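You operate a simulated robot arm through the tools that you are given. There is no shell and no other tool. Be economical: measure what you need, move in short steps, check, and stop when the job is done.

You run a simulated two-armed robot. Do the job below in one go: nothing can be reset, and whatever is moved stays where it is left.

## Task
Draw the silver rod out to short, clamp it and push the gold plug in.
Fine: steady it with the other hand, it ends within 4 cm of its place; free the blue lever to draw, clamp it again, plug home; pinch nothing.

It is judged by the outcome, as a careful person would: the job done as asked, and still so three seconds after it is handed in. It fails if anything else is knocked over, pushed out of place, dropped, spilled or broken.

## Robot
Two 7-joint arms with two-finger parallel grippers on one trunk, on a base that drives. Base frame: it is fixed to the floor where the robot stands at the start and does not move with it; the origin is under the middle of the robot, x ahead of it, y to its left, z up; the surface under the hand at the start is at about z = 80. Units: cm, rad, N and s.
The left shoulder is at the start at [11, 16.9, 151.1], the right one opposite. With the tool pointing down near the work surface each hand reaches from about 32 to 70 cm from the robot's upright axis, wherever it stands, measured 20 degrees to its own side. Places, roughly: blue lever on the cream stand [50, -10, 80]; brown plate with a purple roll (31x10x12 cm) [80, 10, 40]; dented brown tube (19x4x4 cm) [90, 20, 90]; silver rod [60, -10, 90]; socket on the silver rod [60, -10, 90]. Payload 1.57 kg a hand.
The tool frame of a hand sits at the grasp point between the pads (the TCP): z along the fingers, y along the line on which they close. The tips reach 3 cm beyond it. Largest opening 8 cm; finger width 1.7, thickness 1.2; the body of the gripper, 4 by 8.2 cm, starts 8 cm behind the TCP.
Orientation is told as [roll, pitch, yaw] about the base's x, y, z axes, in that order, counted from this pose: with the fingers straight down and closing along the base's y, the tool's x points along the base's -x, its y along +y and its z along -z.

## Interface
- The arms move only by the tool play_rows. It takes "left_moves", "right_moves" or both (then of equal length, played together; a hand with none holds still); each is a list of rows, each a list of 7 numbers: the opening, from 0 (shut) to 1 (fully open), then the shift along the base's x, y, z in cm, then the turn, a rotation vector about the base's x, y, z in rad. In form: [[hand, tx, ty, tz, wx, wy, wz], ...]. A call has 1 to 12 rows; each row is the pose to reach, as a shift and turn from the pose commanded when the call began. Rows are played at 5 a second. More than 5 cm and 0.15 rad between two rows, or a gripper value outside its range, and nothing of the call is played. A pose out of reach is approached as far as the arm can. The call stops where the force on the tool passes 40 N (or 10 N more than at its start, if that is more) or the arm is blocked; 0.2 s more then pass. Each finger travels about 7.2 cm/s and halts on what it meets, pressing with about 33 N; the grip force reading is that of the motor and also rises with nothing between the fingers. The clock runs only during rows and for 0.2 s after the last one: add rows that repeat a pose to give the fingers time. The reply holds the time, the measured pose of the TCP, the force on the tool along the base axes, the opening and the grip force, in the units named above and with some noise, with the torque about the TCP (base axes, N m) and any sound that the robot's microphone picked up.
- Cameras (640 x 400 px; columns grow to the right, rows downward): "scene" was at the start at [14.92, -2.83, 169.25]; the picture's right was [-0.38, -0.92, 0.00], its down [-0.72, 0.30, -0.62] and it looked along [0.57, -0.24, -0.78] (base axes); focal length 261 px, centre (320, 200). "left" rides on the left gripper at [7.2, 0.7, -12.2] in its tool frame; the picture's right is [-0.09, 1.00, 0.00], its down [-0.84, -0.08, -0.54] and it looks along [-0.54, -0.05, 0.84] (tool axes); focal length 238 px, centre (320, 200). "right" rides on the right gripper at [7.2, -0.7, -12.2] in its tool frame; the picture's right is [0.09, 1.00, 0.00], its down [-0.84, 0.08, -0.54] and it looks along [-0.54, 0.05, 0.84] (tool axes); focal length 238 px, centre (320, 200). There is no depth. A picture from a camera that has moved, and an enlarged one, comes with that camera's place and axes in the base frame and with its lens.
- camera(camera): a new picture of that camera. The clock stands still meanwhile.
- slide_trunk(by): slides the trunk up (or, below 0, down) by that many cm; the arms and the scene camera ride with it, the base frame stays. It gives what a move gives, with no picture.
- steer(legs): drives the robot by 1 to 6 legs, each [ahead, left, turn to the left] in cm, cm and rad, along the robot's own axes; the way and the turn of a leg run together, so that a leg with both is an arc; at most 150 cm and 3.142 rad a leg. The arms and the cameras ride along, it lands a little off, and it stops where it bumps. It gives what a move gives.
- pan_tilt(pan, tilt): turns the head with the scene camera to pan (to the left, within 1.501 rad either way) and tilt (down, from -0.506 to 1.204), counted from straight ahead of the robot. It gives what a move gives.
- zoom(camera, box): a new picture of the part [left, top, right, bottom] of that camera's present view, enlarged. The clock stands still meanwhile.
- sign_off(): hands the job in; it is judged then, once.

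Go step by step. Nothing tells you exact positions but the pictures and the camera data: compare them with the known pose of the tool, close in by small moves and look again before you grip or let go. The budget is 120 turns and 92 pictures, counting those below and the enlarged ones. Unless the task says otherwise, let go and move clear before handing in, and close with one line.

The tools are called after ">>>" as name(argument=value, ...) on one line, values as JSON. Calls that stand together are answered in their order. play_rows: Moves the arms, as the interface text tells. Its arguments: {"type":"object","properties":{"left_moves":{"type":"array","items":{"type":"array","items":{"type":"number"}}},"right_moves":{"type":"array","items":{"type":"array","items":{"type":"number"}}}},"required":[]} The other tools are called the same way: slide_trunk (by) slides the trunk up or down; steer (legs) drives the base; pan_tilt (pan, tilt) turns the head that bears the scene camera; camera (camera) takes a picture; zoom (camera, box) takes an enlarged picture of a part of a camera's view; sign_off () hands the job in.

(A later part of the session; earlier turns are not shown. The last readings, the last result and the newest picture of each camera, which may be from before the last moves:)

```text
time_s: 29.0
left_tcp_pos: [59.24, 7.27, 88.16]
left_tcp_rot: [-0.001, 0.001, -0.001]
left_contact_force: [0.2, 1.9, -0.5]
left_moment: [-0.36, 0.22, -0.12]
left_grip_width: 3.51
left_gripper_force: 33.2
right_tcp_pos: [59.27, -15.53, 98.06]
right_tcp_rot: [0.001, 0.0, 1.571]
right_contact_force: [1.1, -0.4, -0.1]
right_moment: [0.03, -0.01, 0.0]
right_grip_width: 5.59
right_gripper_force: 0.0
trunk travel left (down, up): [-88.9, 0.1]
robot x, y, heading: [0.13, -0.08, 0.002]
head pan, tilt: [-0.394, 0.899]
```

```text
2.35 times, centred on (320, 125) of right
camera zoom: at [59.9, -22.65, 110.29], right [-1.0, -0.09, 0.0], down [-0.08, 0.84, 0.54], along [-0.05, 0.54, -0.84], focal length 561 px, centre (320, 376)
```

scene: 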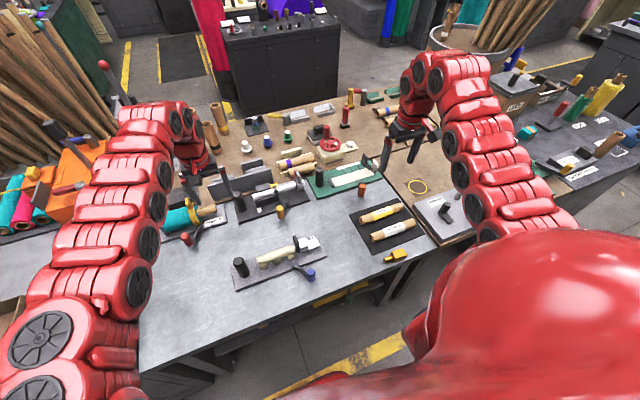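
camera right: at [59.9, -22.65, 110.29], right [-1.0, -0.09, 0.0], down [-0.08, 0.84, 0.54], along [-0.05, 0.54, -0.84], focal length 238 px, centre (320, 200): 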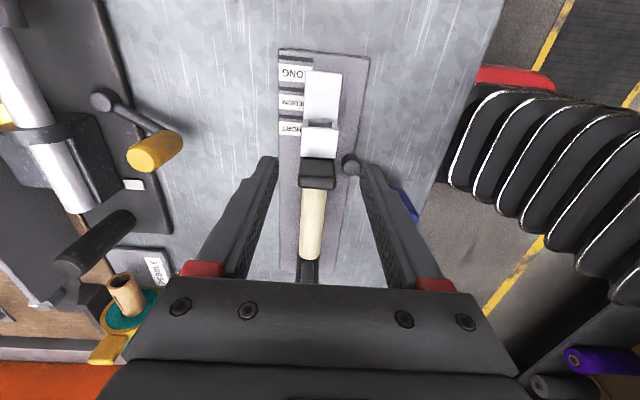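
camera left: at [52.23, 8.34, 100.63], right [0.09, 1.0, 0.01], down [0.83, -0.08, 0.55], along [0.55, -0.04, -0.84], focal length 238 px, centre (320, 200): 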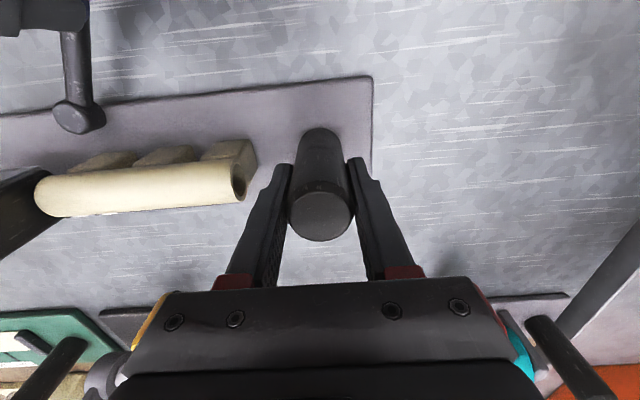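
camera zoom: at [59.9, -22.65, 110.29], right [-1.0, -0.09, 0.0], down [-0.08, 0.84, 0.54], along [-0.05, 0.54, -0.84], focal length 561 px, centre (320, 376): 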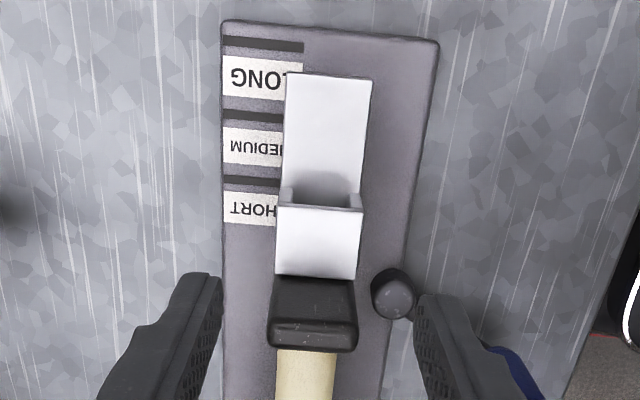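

Flange centre ≈(59.1,-12.3), SHORT stripe ≈-15.3. Descending so the fingers straddle the flange's sides.

>>> play_rows(right_moves=[[0.7, -0.1, 3.1, 0, 0, 0, 0], [0.7, -0.1, 3.1, -3, 0, 0, 0], [0.7, -0.1, 3.1, -6, 0, 0, 0], [0.7, -0.1, 3.1, -8.5, 0, 0, 0]])

>>> camera(camera="right")

```text
time_s: 30.0
left_tcp_pos: [59.19, 7.28, 88.21]
left_tcp_rot: [0.0, 0.0, 0.002]
left_contact_force: [-0.2, -1.2, 0.6]
left_moment: [0.59, 0.22, 0.09]
left_grip_width: 3.53
left_gripper_force: 32.7
right_tcp_pos: [58.9, -12.18, 89.77]
right_tcp_rot: [-0.001, -0.002, 1.569]
right_contact_force: [0.8, 0.7, 0.3]
right_moment: [-0.05, -0.01, -0.02]
right_grip_width: 5.59
right_gripper_force: 0.0
trunk travel left (down, up): [-88.9, 0.1]
robot x, y, heading: [0.23, 0.3, 0.004]
head pan, tilt: [-0.394, 0.899]
```

```text
58 pictures are left
camera right: at [59.63, -19.26, 101.84], right [-1.0, -0.09, 0.0], down [-0.08, 0.84, 0.54], along [-0.05, 0.54, -0.84], focal length 238 px, centre (320, 200)
```

right: 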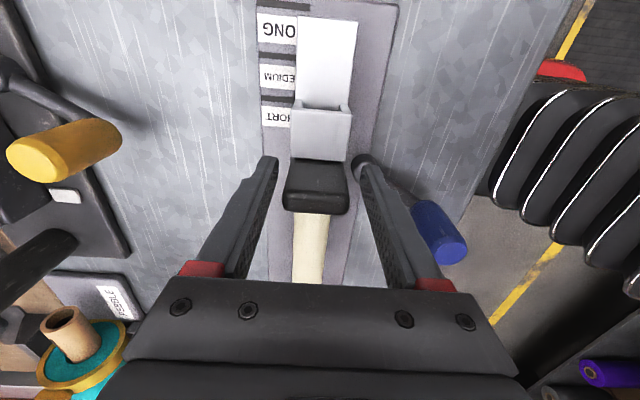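

Flange between the fingers. Close and draw 1.5 cm first, watching forces.

>>> play_rows(right_moves=[[0.3, 0, 0, 0, 0, 0, 0], [0, 0, 0, 0, 0, 0, 0], [0, 0, 0, 0, 0, 0, 0], [0, 0, -0.5, 0, 0, 0, 0], [0, 0, -1, 0, 0, 0, 0], [0, 0, -1.5, 0, 0, 0, 0]])

>>> camera(camera="right")

>>> camera(camera="left")

```text
time_s: 31.4
left_tcp_pos: [59.16, 7.21, 88.18]
left_tcp_rot: [0.0, 0.0, 0.0]
left_contact_force: [-1.9, -2.3, 0.1]
left_moment: [-0.44, 0.19, -0.03]
left_grip_width: 3.52
left_gripper_force: 33.6
right_tcp_pos: [58.92, -13.7, 89.65]
right_tcp_rot: [0.002, -0.001, 1.569]
right_contact_force: [0.2, 3.5, -0.1]
right_moment: [1.09, -0.36, 0.0]
right_grip_width: 3.56
right_gripper_force: 32.9
trunk travel left (down, up): [-88.9, 0.1]
robot x, y, heading: [0.24, 0.17, 0.004]
head pan, tilt: [-0.394, 0.899]
```

```text
57 pictures are left
camera right: at [59.66, -20.89, 101.86], right [-1.0, -0.09, 0.0], down [-0.08, 0.84, 0.54], along [-0.05, 0.54, -0.84], focal length 238 px, centre (320, 200)
```

right: 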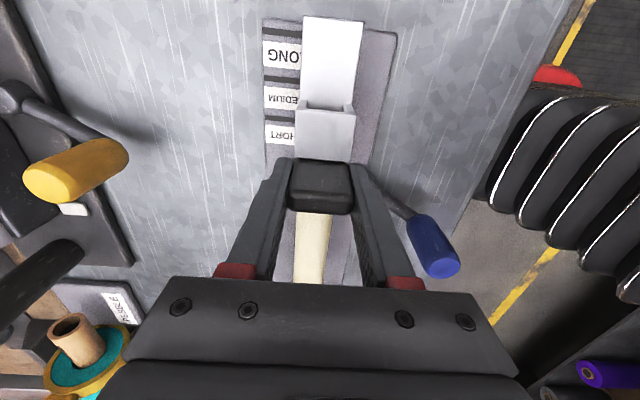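

```text
56 pictures are left
camera left: at [52.08, 7.94, 100.54], right [0.09, 1.0, 0.0], down [0.84, -0.08, 0.54], along [0.54, -0.05, -0.84], focal length 238 px, centre (320, 200)
```

left: 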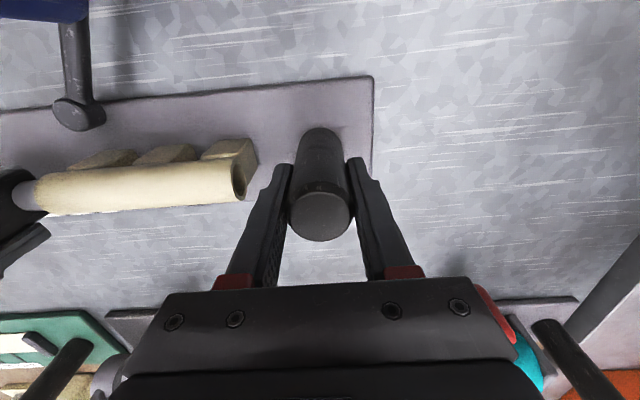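

The rod slides freely at ~3.5 N with the stand still. Drawing the rest to the SHORT stripe.

>>> play_rows(right_moves=[[0, 0, -0.5, 0, 0, 0, 0], [0, 0, -1, 0, 0, 0, 0], [0, 0, -1.5, 0, 0, 0, 0], [0, 0, -1.5, 0, 0, 0, 0]])

>>> zoom(camera="right", box=[250, 10, 400, 220])

>>> zoom(camera="scene", box=[220, 190, 380, 290])

```text
time_s: 32.4
left_tcp_pos: [59.14, 7.19, 88.27]
left_tcp_rot: [0.001, 0.002, 0.0]
left_contact_force: [1.2, -3.0, -1.3]
left_moment: [-0.47, -0.24, 0.08]
left_grip_width: 3.58
left_gripper_force: 33.1
right_tcp_pos: [59.08, -15.28, 89.71]
right_tcp_rot: [0.0, -0.001, 1.568]
right_contact_force: [-2.4, 2.6, 8.5]
right_moment: [0.96, 0.12, 0.04]
right_grip_width: 3.56
right_gripper_force: 33.1
trunk travel left (down, up): [-88.9, 0.1]
robot x, y, heading: [0.05, -0.31, -0.001]
head pan, tilt: [-0.394, 0.899]
```

```text
1.90 times, centred on (325, 115) of right
camera zoom: at [59.65, -22.45, 101.86], right [-1.0, -0.09, 0.0], down [-0.08, 0.84, 0.54], along [-0.05, 0.54, -0.84], focal length 454 px, centre (310, 362)
```

zoom: 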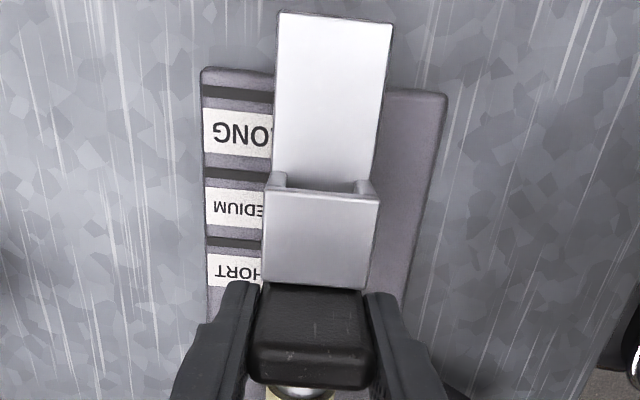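

```text
4.00 times, centred on (300, 240) of scene
camera zoom: at [14.9, -2.84, 175.66], right [-0.38, -0.92, 0.0], down [-0.72, 0.3, -0.62], along [0.57, -0.24, -0.78], focal length 1045 px, centre (400, 40)
```

zoom: 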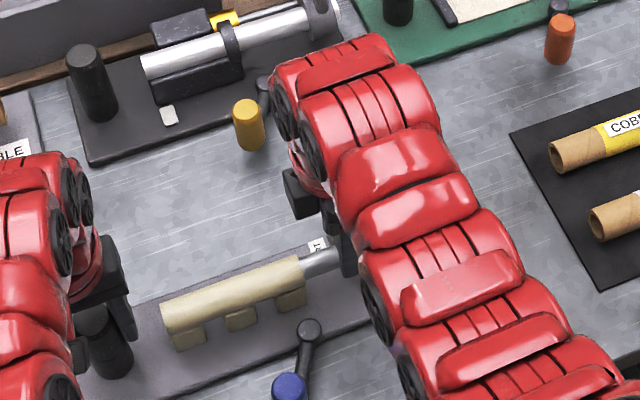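

Flange centre now ≈ -15.4, on the SHORT stripe. I release it, lift, and turn toward the blue knob to clamp again.

>>> play_rows(right_moves=[[0.3, 0, 0, 0, 0, 0, 0], [0.7, 0, 0, 0, 0, 0, 0], [0.7, 0, 0, 0, 0, 0, 0], [0.7, 0, 0, 3, 0, 0, 0], [0.7, 0, 0, 6, 0, 0, 0], [0.7, 0, 0, 9, 0, 0, 0]])

>>> play_rows(right_moves=[[0.7, -1, 0, 0, 0, 0, -0.14], [0.7, -2, 0, 0, 0, 0, -0.28], [0.7, -3, 0, 0, 0, 0, -0.42], [0.7, -4, 0, 0, 0, 0, -0.56], [0.7, -5, 0, 0, 0, 0, -0.7], [0.7, -6, 1, 0, 0, 0, -0.84], [0.7, -7, 2, 0, 0, 0, -0.98], [0.7, -8, 4, 0, 0, 0, -1.12], [0.7, -9, 6, 0, 0, 0, -1.26], [0.7, -10, 7.5, 0, 0, 0, -1.4], [0.7, -11.2, 9, 0, 0, 0, -1.54]])

>>> camera(camera="right")

```text
time_s: 33.8
left_tcp_pos: [59.24, 7.35, 88.22]
left_tcp_rot: [0.001, 0.001, -0.001]
left_contact_force: [1.7, 2.3, 0.6]
left_moment: [-0.78, 0.18, 0.02]
left_grip_width: 3.58
left_gripper_force: 33.5
right_tcp_pos: [59.1, -15.22, 98.32]
right_tcp_rot: [0.003, -0.001, 1.57]
right_contact_force: [-0.4, 1.0, -0.6]
right_moment: [-0.01, -0.02, 0.01]
right_grip_width: 5.62
right_gripper_force: 0.0
right hand out of reach, approached as far as the arm can: row 6
trunk travel left (down, up): [-88.9, 0.1]
robot x, y, heading: [0.08, 0.26, -0.001]
head pan, tilt: [-0.394, 0.899]
```

```text
time_s: 36.2
left_tcp_pos: [59.15, 7.33, 88.23]
left_tcp_rot: [0.0, 0.0, 0.0]
left_contact_force: [0.7, 0.1, 1.9]
left_moment: [0.44, -0.19, 0.04]
left_grip_width: 3.56
left_gripper_force: 33.4
right_tcp_pos: [47.82, -6.33, 98.65]
right_tcp_rot: [-0.003, -0.001, 0.028]
right_contact_force: [0.2, -0.6, 1.0]
right_moment: [0.0, -0.03, -0.02]
right_grip_width: 5.58
right_gripper_force: 0.0
trunk travel left (down, up): [-88.9, 0.1]
robot x, y, heading: [0.2, -0.14, 0.001]
head pan, tilt: [-0.394, 0.899]
```

```text
53 pictures are left
camera right: at [40.61, -7.12, 110.85], right [-0.12, 0.99, 0.0], down [0.83, 0.1, 0.54], along [0.54, 0.07, -0.84], focal length 238 px, centre (320, 200)
```

right: 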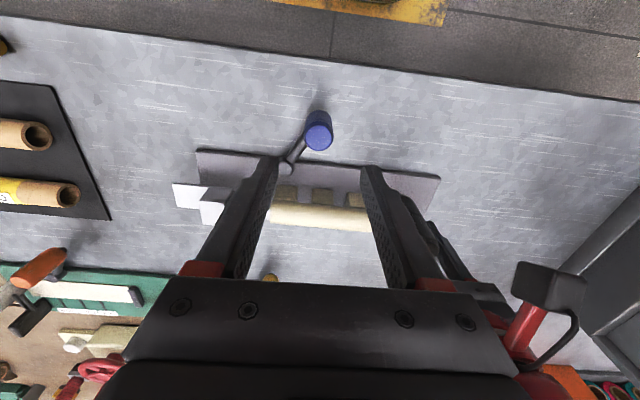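

Knob centred under the hand; descending and gripping.

>>> play_rows(right_moves=[[0.7, -0.3, 0, -3, 0, 0, 0], [0.7, -0.3, 0, -7, 0, 0, 0], [0.7, -0.3, 0, -10.9, 0, 0, 0]])

>>> camera(camera="right")

```text
time_s: 37.0
left_tcp_pos: [59.13, 7.36, 88.21]
left_tcp_rot: [0.0, 0.0, 0.001]
left_contact_force: [0.0, 0.1, 2.0]
left_moment: [0.48, -0.09, 0.04]
left_grip_width: 3.56
left_gripper_force: 33.4
right_tcp_pos: [47.59, -6.5, 87.91]
right_tcp_rot: [-0.002, -0.003, 0.029]
right_contact_force: [-0.1, 0.7, -0.2]
right_moment: [-0.04, -0.01, 0.02]
right_grip_width: 5.61
right_gripper_force: 0.2
trunk travel left (down, up): [-88.9, 0.1]
robot x, y, heading: [-0.05, 0.0, -0.002]
head pan, tilt: [-0.394, 0.899]
```

```text
52 pictures are left
camera right: at [40.32, -7.22, 99.98], right [-0.12, 0.99, 0.0], down [0.83, 0.1, 0.54], along [0.54, 0.07, -0.84], focal length 238 px, centre (320, 200)
```

right: 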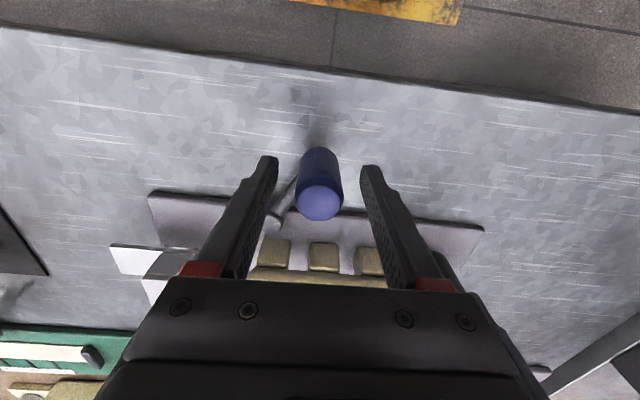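

>>> play_rows(right_moves=[[0.3, 0, 0, 0, 0, 0, 0], [0, 0, 0, 0, 0, 0, 0], [0, 0, 0, 0, 0, 0, 0], [0, -0.34, -0.72, 0, 0, 0, 0.1], [0, -0.62, -1.47, 0, 0, 0, 0.2], [0, -0.81, -2.24, 0, 0, 0, 0.3], [0, -0.93, -3.03, 0, 0, 0, 0.4], [0, -0.97, -3.82, 0, 0, 0, 0.5], [0, -0.92, -4.62, 0, 0, 0, 0.6]])

>>> camera(camera="left")

```text
time_s: 39.0
left_tcp_pos: [59.08, 7.26, 88.22]
left_tcp_rot: [-0.001, 0.0, 0.002]
left_contact_force: [1.3, -3.1, -0.7]
left_moment: [0.97, -0.33, 0.27]
left_grip_width: 3.53
left_gripper_force: 32.6
right_tcp_pos: [46.66, -10.8, 87.78]
right_tcp_rot: [0.001, -0.001, 0.63]
right_contact_force: [-2.6, 3.9, 10.0]
right_moment: [-0.44, -0.36, 0.13]
right_grip_width: 2.88
right_gripper_force: 32.3
trunk travel left (down, up): [-88.9, 0.1]
robot x, y, heading: [-0.16, -0.1, 0.003]
head pan, tilt: [-0.394, 0.899]
```

```text
51 pictures are left
camera left: at [52.03, 8.0, 100.55], right [0.09, 1.0, 0.0], down [0.84, -0.08, 0.54], along [0.54, -0.05, -0.84], focal length 238 px, centre (320, 200)
```

left: 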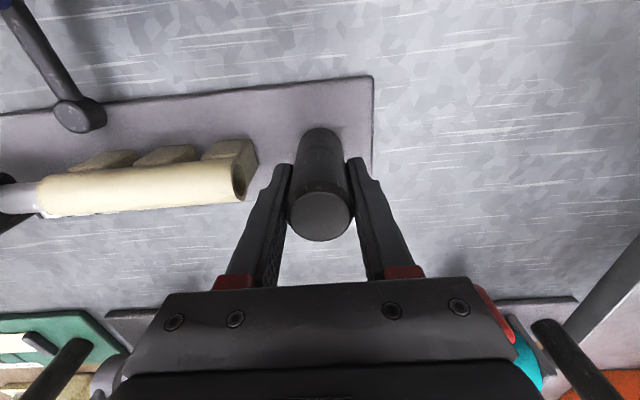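

The lever swings with the stand still. Completing the swing to the clamped stop.

>>> play_rows(right_moves=[[0, 0.12, -0.78, 0, 0, 0, 0.1], [0, 0.32, -1.55, 0, 0, 0, 0.2], [0, 0.59, -2.3, 0, 0, 0, 0.3], [0, 0.94, -3.02, 0, 0, 0, 0.4]])

>>> camera(camera="left")

```text
time_s: 40.0
left_tcp_pos: [59.15, 7.24, 88.27]
left_tcp_rot: [-0.003, -0.001, 0.0]
left_contact_force: [-2.7, -6.1, 3.5]
left_moment: [0.65, 0.78, 0.21]
left_grip_width: 3.56
left_gripper_force: 32.6
right_tcp_pos: [47.5, -13.92, 87.85]
right_tcp_rot: [0.003, -0.003, 1.031]
right_contact_force: [2.7, 6.7, 1.5]
right_moment: [-0.27, -0.63, 0.17]
right_grip_width: 2.9
right_gripper_force: 32.8
trunk travel left (down, up): [-88.9, 0.1]
robot x, y, heading: [0.05, -0.13, -0.002]
head pan, tilt: [-0.394, 0.899]
```

```text
50 pictures are left
camera left: at [52.06, 7.93, 100.55], right [0.09, 1.0, 0.0], down [0.84, -0.08, 0.54], along [0.54, -0.05, -0.84], focal length 238 px, centre (320, 200)
```

left: 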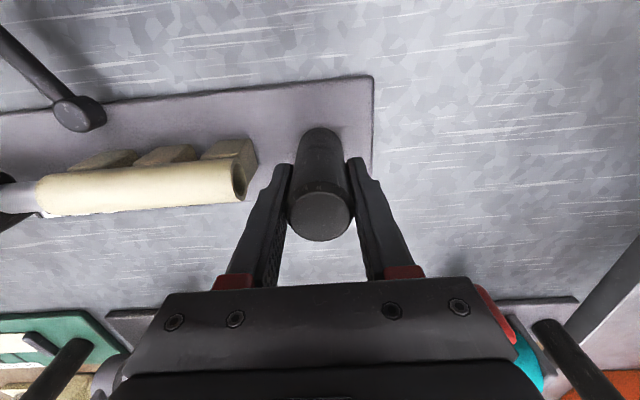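

>>> play_rows(right_moves=[[0, 0.18, -0.32, 0, 0, 0, 0.04], [0, 0.38, -0.65, 0, 0, 0, 0.08]])

>>> camera(camera="left")

```text
time_s: 40.6
left_tcp_pos: [59.12, 7.28, 88.23]
left_tcp_rot: [0.0, -0.002, 0.001]
left_contact_force: [-1.4, -8.8, 0.1]
left_moment: [0.94, -0.19, 0.32]
left_grip_width: 3.58
left_gripper_force: 33.4
right_tcp_pos: [47.83, -14.56, 87.8]
right_tcp_rot: [-0.001, -0.002, 1.109]
right_contact_force: [-0.3, 9.0, 8.6]
right_moment: [-0.06, -0.55, 0.12]
right_grip_width: 2.91
right_gripper_force: 33.0
trunk travel left (down, up): [-88.9, 0.1]
robot x, y, heading: [-0.11, 0.04, -0.003]
head pan, tilt: [-0.394, 0.899]
```

```text
49 pictures are left
camera left: at [52.04, 7.96, 100.54], right [0.09, 1.0, 0.0], down [0.84, -0.08, 0.54], along [0.54, -0.05, -0.84], focal length 238 px, centre (320, 200)
```

left: 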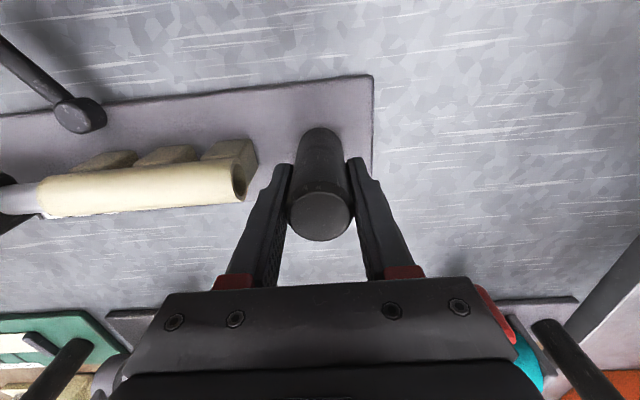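

It still yields a little; push slightly more to find the clamp's end.

>>> play_rows(right_moves=[[0, 0.2, -0.33, 0, 0, 0, 0.04], [0, 0.42, -0.66, 0, 0, 0, 0.08]])

>>> camera(camera="left")

```text
time_s: 41.2
left_tcp_pos: [59.19, 7.18, 88.25]
left_tcp_rot: [-0.002, 0.001, -0.003]
left_contact_force: [-7.8, -17.5, 3.2]
left_moment: [0.8, 0.56, 0.08]
left_grip_width: 3.55
left_gripper_force: 33.2
right_tcp_pos: [48.45, -15.15, 87.79]
right_tcp_rot: [0.0, -0.006, 1.192]
right_contact_force: [8.0, 18.8, 0.5]
right_moment: [-0.54, -0.46, 0.07]
right_grip_width: 2.87
right_gripper_force: 32.7
trunk travel left (down, up): [-88.9, 0.1]
robot x, y, heading: [-0.15, -0.0, 0.001]
head pan, tilt: [-0.394, 0.899]
```

```text
48 pictures are left
camera left: at [52.06, 7.86, 100.55], right [0.09, 1.0, 0.0], down [0.84, -0.08, 0.54], along [0.54, -0.05, -0.84], focal length 238 px, centre (320, 200)
```

left: 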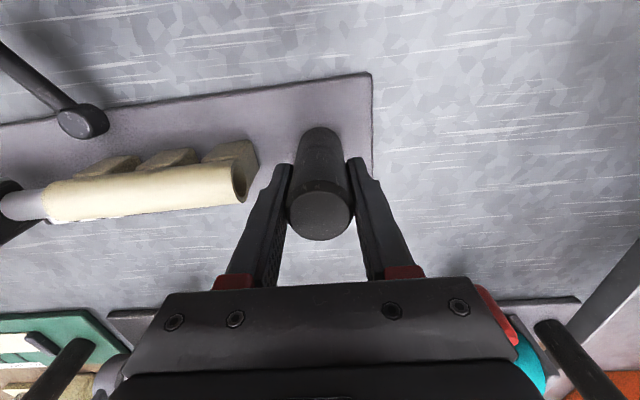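

At the stop now (force ~20 N, the stand beginning to pivot) - clamped. Ease off, release, lift.

>>> play_rows(right_moves=[[0, -0.15, 0.25, 0, 0, 0, 0], [0.3, -0.15, 0.25, 0, 0, 0, 0], [0.7, -0.15, 0.25, 0, 0, 0, 0], [0.7, -0.15, 0.25, 0, 0, 0, 0], [0.7, -0.15, 0.25, 3, 0, 0, 0], [0.7, -0.15, 0.25, 6, 0, 0, 0], [0.7, -0.15, -3, 9, 0, 0, 0], [0.7, -0.15, -7, 10, 0, 0, 0.1], [0.7, 2, -11, 10, 0, 0, 0.2], [0.7, 5, -14, 10, 0, 0, 0.3], [0.7, 8, -16, 10, 0, 0, 0.379]])

>>> zoom(camera="right", box=[220, 60, 420, 290])

>>> zoom(camera="scene", box=[220, 190, 380, 290])

```text
time_s: 43.6
left_tcp_pos: [59.21, 7.22, 88.22]
left_tcp_rot: [0.001, 0.0, 0.001]
left_contact_force: [-0.1, -0.1, 0.4]
left_moment: [0.43, 0.16, -0.13]
left_grip_width: 3.54
left_gripper_force: 32.8
right_tcp_pos: [56.26, -31.25, 97.6]
right_tcp_rot: [0.003, -0.001, 1.569]
right_contact_force: [0.8, 0.2, -0.6]
right_moment: [0.01, 0.02, 0.0]
right_grip_width: 5.6
right_gripper_force: 0.0
trunk travel left (down, up): [-88.9, 0.1]
robot x, y, heading: [-0.09, -0.07, -0.006]
head pan, tilt: [-0.394, 0.899]
```

```text
1.74 times, centred on (320, 175) of right
camera zoom: at [57.02, -38.5, 109.76], right [-1.0, -0.09, 0.0], down [-0.07, 0.84, 0.54], along [-0.05, 0.54, -0.84], focal length 414 px, centre (320, 244)
```

zoom: 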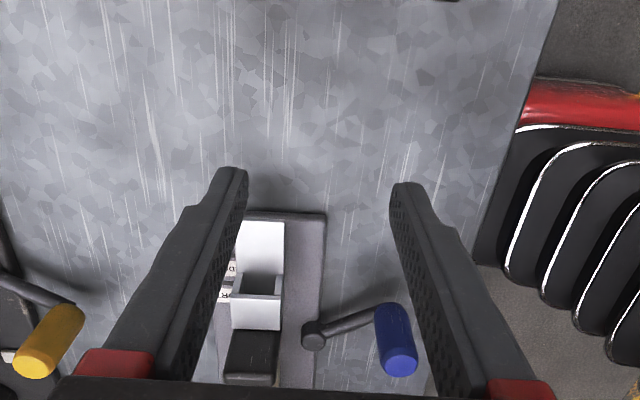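

```text
4.00 times, centred on (300, 240) of scene
camera zoom: at [14.95, -2.82, 175.66], right [-0.38, -0.92, 0.0], down [-0.72, 0.3, -0.62], along [0.57, -0.24, -0.78], focal length 1045 px, centre (400, 40)
```

zoom: 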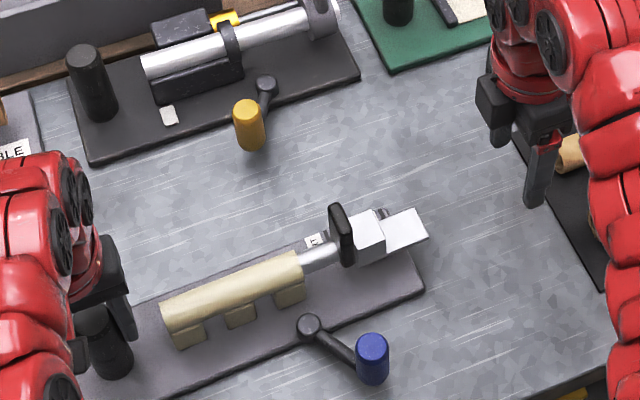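

The stand looks right: rod drawn to SHORT with lever clamped. Now to the gold plug at ≈(44.2,-46).

>>> play_rows(right_moves=[[0.6, -2.5, -3, 0, 0, 0, 0], [0.6, -5, -6, 0, 0, 0, 0], [0.6, -7.5, -9, 0, 0, 0, 0], [0.6, -10, -12, 0, 0, 0, 0], [0.6, -12.1, -15, -1, 0, 0, 0], [0.6, -12.1, -15, -4, 0, 0, 0]])

>>> camera(camera="right")

```text
time_s: 45.0
left_tcp_pos: [59.11, 7.29, 88.27]
left_tcp_rot: [-0.001, 0.0, 0.001]
left_contact_force: [-1.0, 1.2, 1.3]
left_moment: [-0.59, 0.05, -0.06]
left_grip_width: 3.54
left_gripper_force: 32.9
right_tcp_pos: [43.98, -46.36, 93.74]
right_tcp_rot: [0.002, -0.001, 1.569]
right_contact_force: [0.4, -0.1, -0.4]
right_moment: [-0.03, -0.03, -0.03]
right_grip_width: 4.77
right_gripper_force: 0.0
trunk travel left (down, up): [-88.9, 0.1]
robot x, y, heading: [-0.11, 0.09, 0.0]
head pan, tilt: [-0.394, 0.899]
```

```text
45 pictures are left
camera right: at [44.67, -53.43, 105.95], right [-1.0, -0.09, 0.0], down [-0.08, 0.84, 0.54], along [-0.05, 0.54, -0.84], focal length 238 px, centre (320, 200)
```

right: 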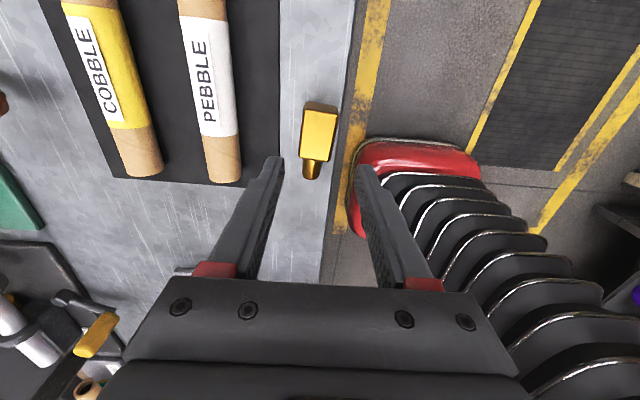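

>>> zoom(camera="right", box=[280, 85, 370, 195])

```text
3.64 times, centred on (325, 140) of right
camera zoom: at [44.67, -53.43, 105.95], right [-1.0, -0.09, 0.0], down [-0.08, 0.84, 0.54], along [-0.05, 0.54, -0.84], focal length 867 px, centre (302, 418)
```

zoom: 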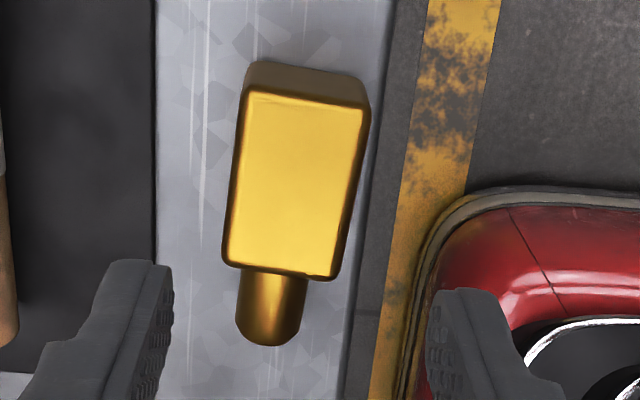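

Plug head ≈3×4.75 cm, centre (44.2,-46.0), top z≈83.2, turned about -0.085 rad. Aligning and descending around it.

>>> play_rows(right_moves=[[0.6, 0.2, 0, -2.5, 0, 0, -0.085], [0.6, 0.2, 0, -5, 0, 0, -0.085], [0.6, 0.2, 0, -7.5, 0, 0, -0.085], [0.6, 0.2, 0, -9.8, 0, 0, -0.085]])

>>> camera(camera="right")

```text
time_s: 46.0
left_tcp_pos: [59.22, 7.42, 88.34]
left_tcp_rot: [-0.002, 0.001, -0.001]
left_contact_force: [0.7, 2.1, 1.7]
left_moment: [-0.44, 0.29, -0.15]
left_grip_width: 3.55
left_gripper_force: 32.9
right_tcp_pos: [44.42, -46.39, 83.85]
right_tcp_rot: [0.003, 0.0, 1.483]
right_contact_force: [-0.4, 0.2, -0.1]
right_moment: [-0.03, -0.01, 0.0]
right_grip_width: 4.77
right_gripper_force: 0.1
trunk travel left (down, up): [-88.9, 0.1]
robot x, y, heading: [0.3, 0.21, 0.0]
head pan, tilt: [-0.394, 0.899]
```

```text
43 pictures are left
camera right: at [44.34, -53.52, 96.09], right [-1.0, -0.01, 0.0], down [0.0, 0.84, 0.54], along [0.0, 0.54, -0.84], focal length 238 px, centre (320, 200)
```

right: 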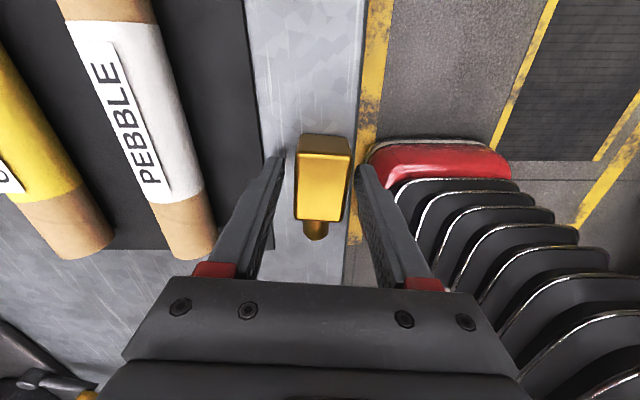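

Well straddled. Closing on the plug and lifting slightly.

>>> play_rows(right_moves=[[0.4, -0.1, 0, 0, 0, 0, 0], [0.2, -0.1, 0, 0, 0, 0, 0], [0, -0.1, 0, 0, 0, 0, 0], [0, -0.1, 0, 0, 0, 0, 0], [0, -0.1, 0, 2, 0, 0, 0], [0, -0.1, 0, 5, 0, 0, 0], [0, -0.1, 0, 8, 0, 0, 0]])

>>> camera(camera="right")

```text
time_s: 47.6
left_tcp_pos: [59.14, 7.33, 88.18]
left_tcp_rot: [0.0, 0.0, -0.001]
left_contact_force: [-0.5, -0.1, 0.7]
left_moment: [0.44, -0.08, 0.11]
left_grip_width: 3.55
left_gripper_force: 33.7
right_tcp_pos: [44.1, -46.25, 92.21]
right_tcp_rot: [0.003, -0.003, 1.483]
right_contact_force: [-0.1, -0.2, -1.4]
right_moment: [0.01, 0.0, 0.0]
right_grip_width: 3.3
right_gripper_force: 33.4
trunk travel left (down, up): [-88.9, 0.1]
robot x, y, heading: [-0.18, -0.16, -0.004]
head pan, tilt: [-0.394, 0.899]
```

```text
42 pictures are left
camera right: at [44.18, -53.41, 104.31], right [-1.0, -0.01, 0.0], down [0.0, 0.84, 0.54], along [0.0, 0.54, -0.84], focal length 238 px, centre (320, 200)
```

right: 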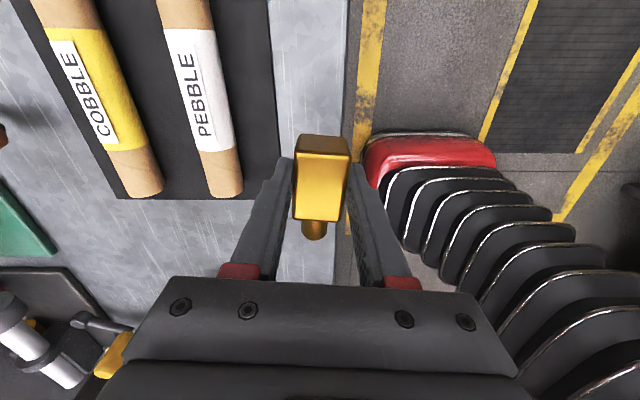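

Plug held (3.3 cm wide). Carrying it to in front of the socket, staying high.

>>> play_rows(right_moves=[[0, 0, 0, 2, 0, 0, 0], [0, 3, 3, 3, 0, 0, 0.03], [0, 6, 6, 3, 0, 0, 0.05], [0, 9, 9, 3, 0, 0, 0.085], [0, 12, 11, 3, 0, 0, 0.085], [0, 15, 12, 2, 0, 0, 0.085], [0, 15, 12, 1, 0, 0, 0.085]])

>>> camera(camera="right")

>>> camera(camera="scene")

```text
time_s: 49.2
left_tcp_pos: [59.22, 7.27, 88.27]
left_tcp_rot: [-0.001, 0.001, 0.0]
left_contact_force: [-0.9, 1.4, 4.2]
left_moment: [-0.44, 0.18, -0.17]
left_grip_width: 3.54
left_gripper_force: 32.6
right_tcp_pos: [59.58, -34.28, 93.15]
right_tcp_rot: [-0.001, -0.002, 1.568]
right_contact_force: [0.6, -0.5, -1.4]
right_moment: [0.01, 0.0, 0.02]
right_grip_width: 3.31
right_gripper_force: 32.7
trunk travel left (down, up): [-88.9, 0.1]
robot x, y, heading: [0.2, 0.14, -0.001]
head pan, tilt: [-0.394, 0.899]
```

```text
41 pictures are left
camera right: at [60.2, -41.39, 105.25], right [-1.0, -0.09, 0.0], down [-0.08, 0.84, 0.54], along [-0.05, 0.54, -0.84], focal length 238 px, centre (320, 200)
```

right: 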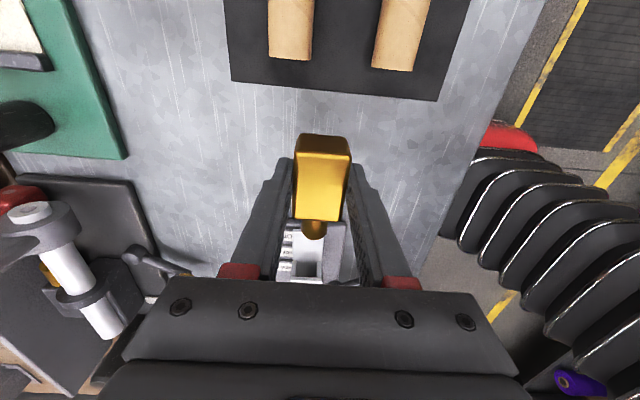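

```text
40 pictures are left
camera scene: at [14.92, -2.84, 175.65], right [-0.38, -0.92, 0.0], down [-0.72, 0.3, -0.62], along [0.57, -0.24, -0.78], focal length 261 px, centre (320, 200)
```

scene: 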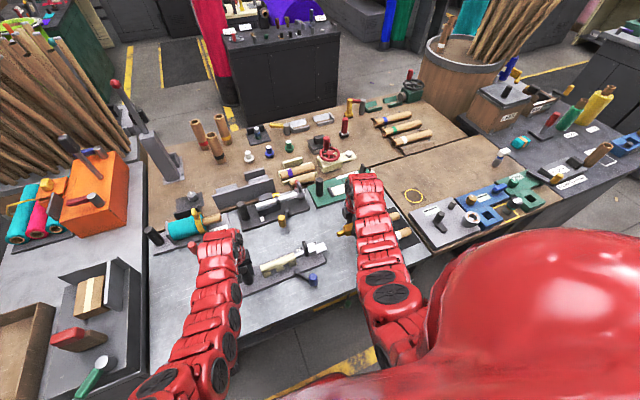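

>>> zoom(camera="scene", box=[240, 190, 400, 290])

>>> zoom(camera="right", box=[260, 120, 380, 285])

```text
4.00 times, centred on (320, 240) of scene
camera zoom: at [14.92, -2.84, 175.65], right [-0.38, -0.92, 0.0], down [-0.72, 0.3, -0.62], along [0.57, -0.24, -0.78], focal length 1045 px, centre (320, 40)
```

zoom: 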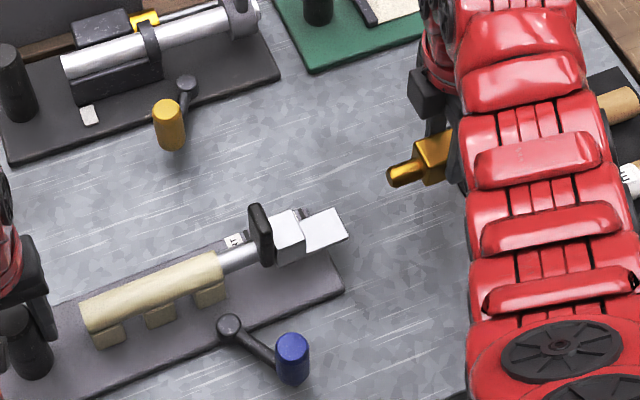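

```text
2.42 times, centred on (320, 202) of right
camera zoom: at [60.2, -41.39, 105.25], right [-1.0, -0.09, 0.0], down [-0.08, 0.84, 0.54], along [-0.05, 0.54, -0.84], focal length 578 px, centre (320, 194)
```

zoom: 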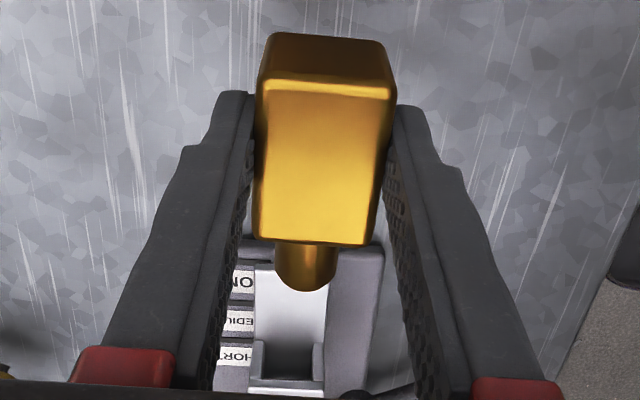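

Scene camera calibrates well against the plug. Zooming on the socket for its exact pose.

>>> zoom(camera="scene", box=[295, 235, 335, 260])

```text
16.00 times, centred on (315, 248) of scene
camera zoom: at [14.92, -2.84, 175.65], right [-0.38, -0.92, 0.0], down [-0.72, 0.3, -0.62], along [0.57, -0.24, -0.78], focal length 4179 px, centre (400, -560)
```

zoom: 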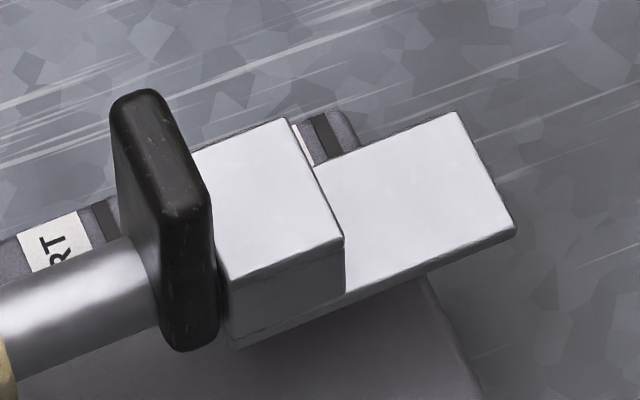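

Tray floor ≈ z 84.3, box front at y≈-19.4, tray tip ≈-23.9, axis x≈60 there. Now measuring the held plug the same way.

>>> zoom(camera="scene", box=[330, 215, 370, 240])

```text
16.00 times, centred on (350, 228) of scene
camera zoom: at [14.92, -2.84, 175.65], right [-0.38, -0.92, 0.0], down [-0.72, 0.3, -0.62], along [0.57, -0.24, -0.78], focal length 4179 px, centre (-160, -240)
```

zoom: 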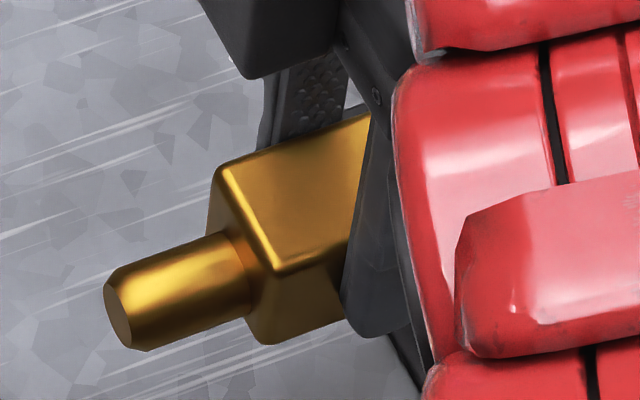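

Plug: head 3.3 cm tall, bottom at TCP−3.7, front at TCP+2.6, nose tip at TCP+5.9, axis ≈ TCP−2.1. I move it above the tray, with slight yaw to match the stand, then check.

>>> play_rows(right_moves=[[0, 0.5, 3, 0, 0, 0, 0.028], [0, 0.5, 5.5, 0, 0, 0, 0.028], [0, 0.5, 8.4, -1, 0, 0, 0.028], [0, 0.5, 8.4, -3, 0, 0, 0.028]])

>>> zoom(camera="scene", box=[295, 225, 359, 265])

>>> zoom(camera="right", box=[260, 120, 380, 285])

```text
time_s: 50.2
left_tcp_pos: [59.22, 7.34, 88.31]
left_tcp_rot: [0.001, 0.0, 0.001]
left_contact_force: [0.5, -0.7, 1.1]
left_moment: [0.54, -0.02, -0.06]
left_grip_width: 3.56
left_gripper_force: 32.7
right_tcp_pos: [59.79, -25.94, 89.85]
right_tcp_rot: [0.005, -0.002, 1.594]
right_contact_force: [-0.1, -0.5, -1.1]
right_moment: [-0.02, -0.02, -0.01]
right_grip_width: 3.35
right_gripper_force: 33.3
trunk travel left (down, up): [-88.9, 0.1]
robot x, y, heading: [0.16, -0.03, 0.003]
head pan, tilt: [-0.394, 0.899]
```

```text
10.00 times, centred on (327, 245) of scene
camera zoom: at [14.91, -2.83, 175.66], right [-0.38, -0.92, 0.0], down [-0.72, 0.3, -0.62], along [0.57, -0.24, -0.78], focal length 2612 px, centre (250, -250)
```

zoom: 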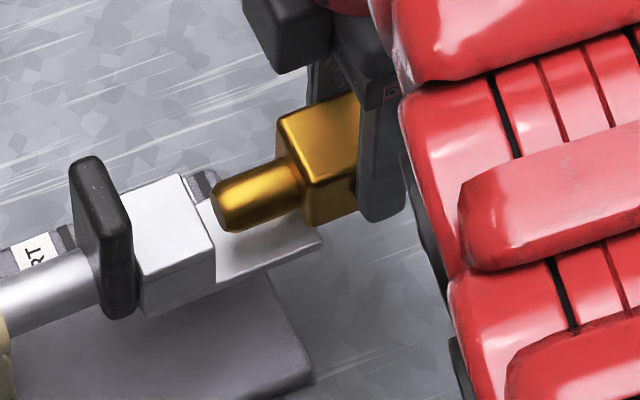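

```text
2.42 times, centred on (320, 202) of right
camera zoom: at [60.69, -33.04, 102.01], right [-0.99, -0.12, 0.0], down [-0.1, 0.83, 0.54], along [-0.07, 0.54, -0.84], focal length 578 px, centre (320, 194)
```

zoom: 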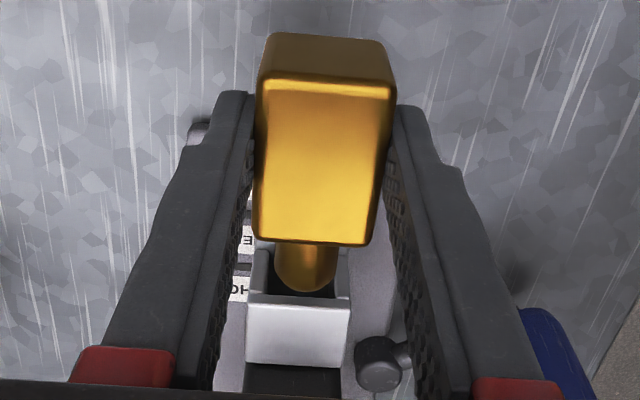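

Lateral alignment is within ~1–2 mm. Lowering toward the tray.

>>> play_rows(right_moves=[[0, 0.15, 0, -0.5, 0, 0, 0], [0, 0.15, 0, -1.0, 0, 0, 0], [0, 0.15, 0, -1.4, 0, 0, 0]])

>>> zoom(camera="scene", box=[295, 225, 359, 265])

```text
time_s: 51.0
left_tcp_pos: [58.93, 7.29, 88.24]
left_tcp_rot: [0.001, 0.0, -0.001]
left_contact_force: [-0.2, -2.3, 0.1]
left_moment: [0.89, -0.17, 0.18]
left_grip_width: 3.53
left_gripper_force: 32.9
right_tcp_pos: [60.0, -25.95, 88.68]
right_tcp_rot: [-0.002, -0.001, 1.598]
right_contact_force: [-1.4, 0.6, 18.9]
right_moment: [0.47, 0.18, -0.01]
right_grip_width: 3.31
right_gripper_force: 33.3
trunk travel left (down, up): [-88.9, 0.1]
robot x, y, heading: [-0.03, -0.06, -0.004]
head pan, tilt: [-0.394, 0.899]
```

```text
10.00 times, centred on (327, 245) of scene
camera zoom: at [14.74, -2.78, 175.69], right [-0.38, -0.92, 0.0], down [-0.72, 0.3, -0.62], along [0.58, -0.24, -0.78], focal length 2612 px, centre (250, -250)
```

zoom: 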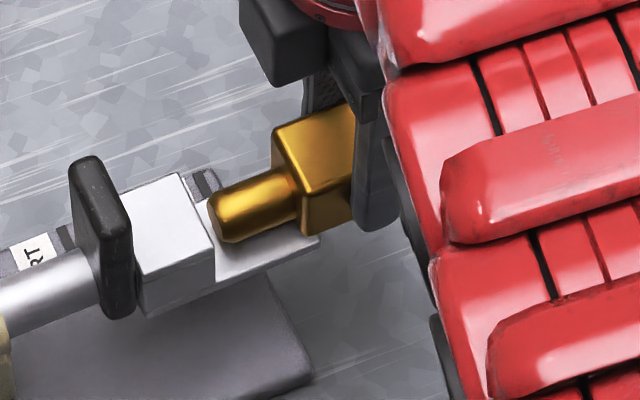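

The head's underside touches the tray tip already at TCP z≈88.65, so the nose would ride ~1.65 above the tray floor; I need a straight look into the socket opening before pushing. Backing off and tilting the hand for a low view.

>>> play_rows(right_moves=[[0, 0, 0, 1.5, 0, 0, 0], [0, 0, -4, 3, 0, 0, 0], [0, -4, -7, 3, 0.1, 0, 0], [0, -8, -9, 3, 0.2, 0, 0], [0, -11, -10, 3, 0.33, 0, 0], [0, -14, -10, 3, 0.46, 0, 0], [0, -14, -10, 2, 0.58, 0, 0]])

>>> camera(camera="right")

```text
time_s: 52.6
left_tcp_pos: [59.33, 7.39, 88.23]
left_tcp_rot: [0.001, 0.001, 0.0]
left_contact_force: [0.2, 0.7, 1.7]
left_moment: [-0.42, 0.26, -0.16]
left_grip_width: 3.54
left_gripper_force: 33.2
right_tcp_pos: [45.99, -36.11, 90.75]
right_tcp_rot: [-0.021, -0.584, 1.605]
right_contact_force: [0.1, -0.2, -1.7]
right_moment: [-0.01, 0.01, 0.0]
right_grip_width: 3.3
right_gripper_force: 33.4
trunk travel left (down, up): [-88.9, 0.1]
robot x, y, heading: [0.0, 0.61, -0.003]
head pan, tilt: [-0.394, 0.899]
```

```text
32 pictures are left
camera right: at [46.9, -48.59, 96.93], right [-0.99, -0.1, -0.07], down [-0.1, 0.4, 0.91], along [-0.06, 0.91, -0.41], focal length 238 px, centre (320, 200)
```

right: 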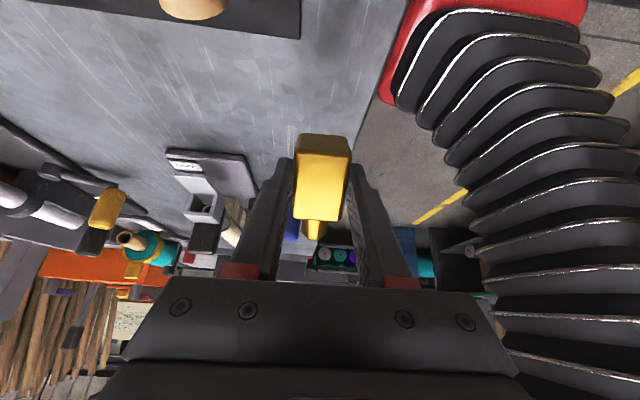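

>>> zoom(camera="right", box=[160, 140, 260, 260])

```text
3.33 times, centred on (210, 200) of right
camera zoom: at [46.9, -48.59, 96.93], right [-0.99, -0.1, -0.07], down [-0.1, 0.4, 0.91], along [-0.06, 0.91, -0.41], focal length 794 px, centre (687, 200)
```

zoom: 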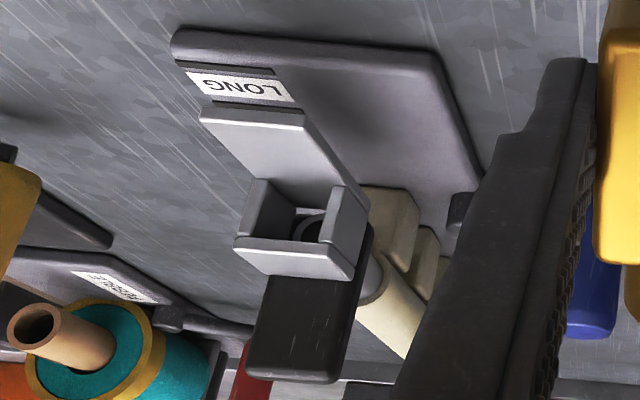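

The socket is a box with side walls and thin lintel, with a bore at the back about 1.35–1.65 above the tray. I'll return, level, just above the tray and slide in with small steps, watching forces.

>>> play_rows(right_moves=[[0, 0, 0, 1, -0.12, 0, 0], [0, 3, 0, 1, -0.25, 0, 0], [0, 6, 1, 1, -0.38, 0, 0], [0, 10, 3, 1, -0.48, 0, 0], [0, 14, 6, 0, -0.58, 0, 0], [0, 14.05, 9, -1, -0.58, 0, 0]])

>>> zoom(camera="right", box=[260, 120, 380, 285])

```text
refused: row 5 steps farther than a row can; nothing moved
```

```text
2.42 times, centred on (320, 202) of right
camera zoom: at [46.9, -48.59, 96.93], right [-0.99, -0.1, -0.07], down [-0.1, 0.4, 0.91], along [-0.06, 0.91, -0.41], focal length 578 px, centre (320, 194)
```

zoom: 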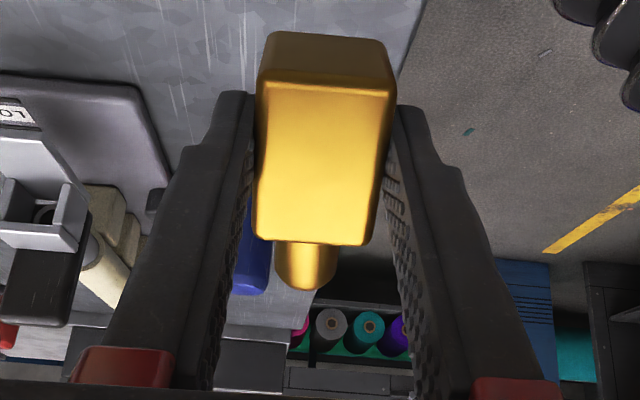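

>>> play_rows(right_moves=[[0, 0, 0, 1, -0.12, 0, 0], [0, 3, 0, 1, -0.25, 0, 0], [0, 6, 1, 1, -0.38, 0, 0], [0, 9, 2, 1, -0.48, 0, 0], [0, 12, 4, 0.5, -0.58, 0, 0], [0, 14.05, 6.5, 0, -0.58, 0, 0], [0, 14.05, 9, -1, -0.58, 0, 0]])

>>> zoom(camera="right", box=[260, 120, 380, 285])

```text
time_s: 54.2
left_tcp_pos: [59.12, 7.35, 88.2]
left_tcp_rot: [0.001, 0.0, 0.001]
left_contact_force: [0.6, -0.8, 1.6]
left_moment: [0.45, 0.41, -0.05]
left_grip_width: 3.55
left_gripper_force: 32.9
right_tcp_pos: [60.08, -26.73, 89.24]
right_tcp_rot: [-0.001, 0.001, 1.597]
right_contact_force: [0.3, 0.8, 0.2]
right_moment: [-0.01, -0.01, 0.0]
right_grip_width: 3.29
right_gripper_force: 32.8
trunk travel left (down, up): [-88.9, 0.1]
robot x, y, heading: [-0.14, -0.13, 0.001]
head pan, tilt: [-0.394, 0.899]
```

```text
2.42 times, centred on (320, 202) of right
camera zoom: at [60.89, -33.81, 101.53], right [-0.99, -0.12, 0.0], down [-0.1, 0.83, 0.54], along [-0.06, 0.54, -0.84], focal length 578 px, centre (320, 194)
```

zoom: 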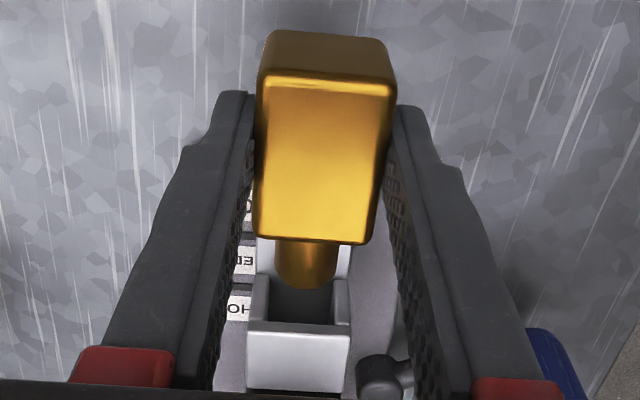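

Nose lined up with the opening. Lowering to just above the tray and advancing gently.

>>> play_rows(right_moves=[[0, 0, 0.3, -0.4, 0, 0, 0], [0, 0, 0.8, -0.45, 0, 0, 0], [0, 0, 1.2, -0.45, 0, 0, 0], [0, 0, 1.6, -0.45, 0, 0, 0], [0, 0, 1.9, -0.45, 0, 0, 0]])

>>> zoom(camera="scene", box=[295, 225, 359, 265])

>>> zoom(camera="right", box=[260, 120, 380, 285])

```text
time_s: 55.4
left_tcp_pos: [59.26, 7.23, 88.22]
left_tcp_rot: [0.0, 0.0, -0.001]
left_contact_force: [0.5, 0.6, 1.8]
left_moment: [-0.43, 0.07, -0.12]
left_grip_width: 3.55
left_gripper_force: 32.5
right_tcp_pos: [60.08, -24.89, 89.02]
right_tcp_rot: [0.002, -0.001, 1.596]
right_contact_force: [0.7, -0.3, 0.3]
right_moment: [0.01, -0.02, 0.02]
right_grip_width: 3.32
right_gripper_force: 33.1
trunk travel left (down, up): [-88.9, 0.1]
robot x, y, heading: [0.01, -0.18, 0.001]
head pan, tilt: [-0.394, 0.899]
```

```text
10.00 times, centred on (327, 245) of scene
camera zoom: at [14.91, -2.84, 175.66], right [-0.38, -0.92, 0.0], down [-0.72, 0.3, -0.62], along [0.57, -0.24, -0.78], focal length 2612 px, centre (250, -250)
```

zoom: 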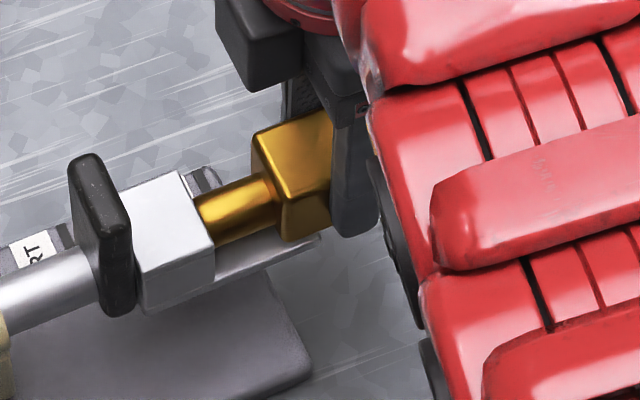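

```text
2.42 times, centred on (320, 202) of right
camera zoom: at [60.88, -32.08, 101.16], right [-0.99, -0.12, 0.0], down [-0.1, 0.83, 0.54], along [-0.07, 0.54, -0.84], focal length 578 px, centre (320, 194)
```

zoom: 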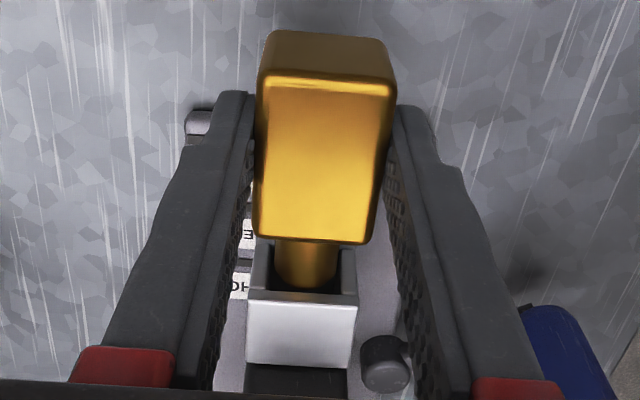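

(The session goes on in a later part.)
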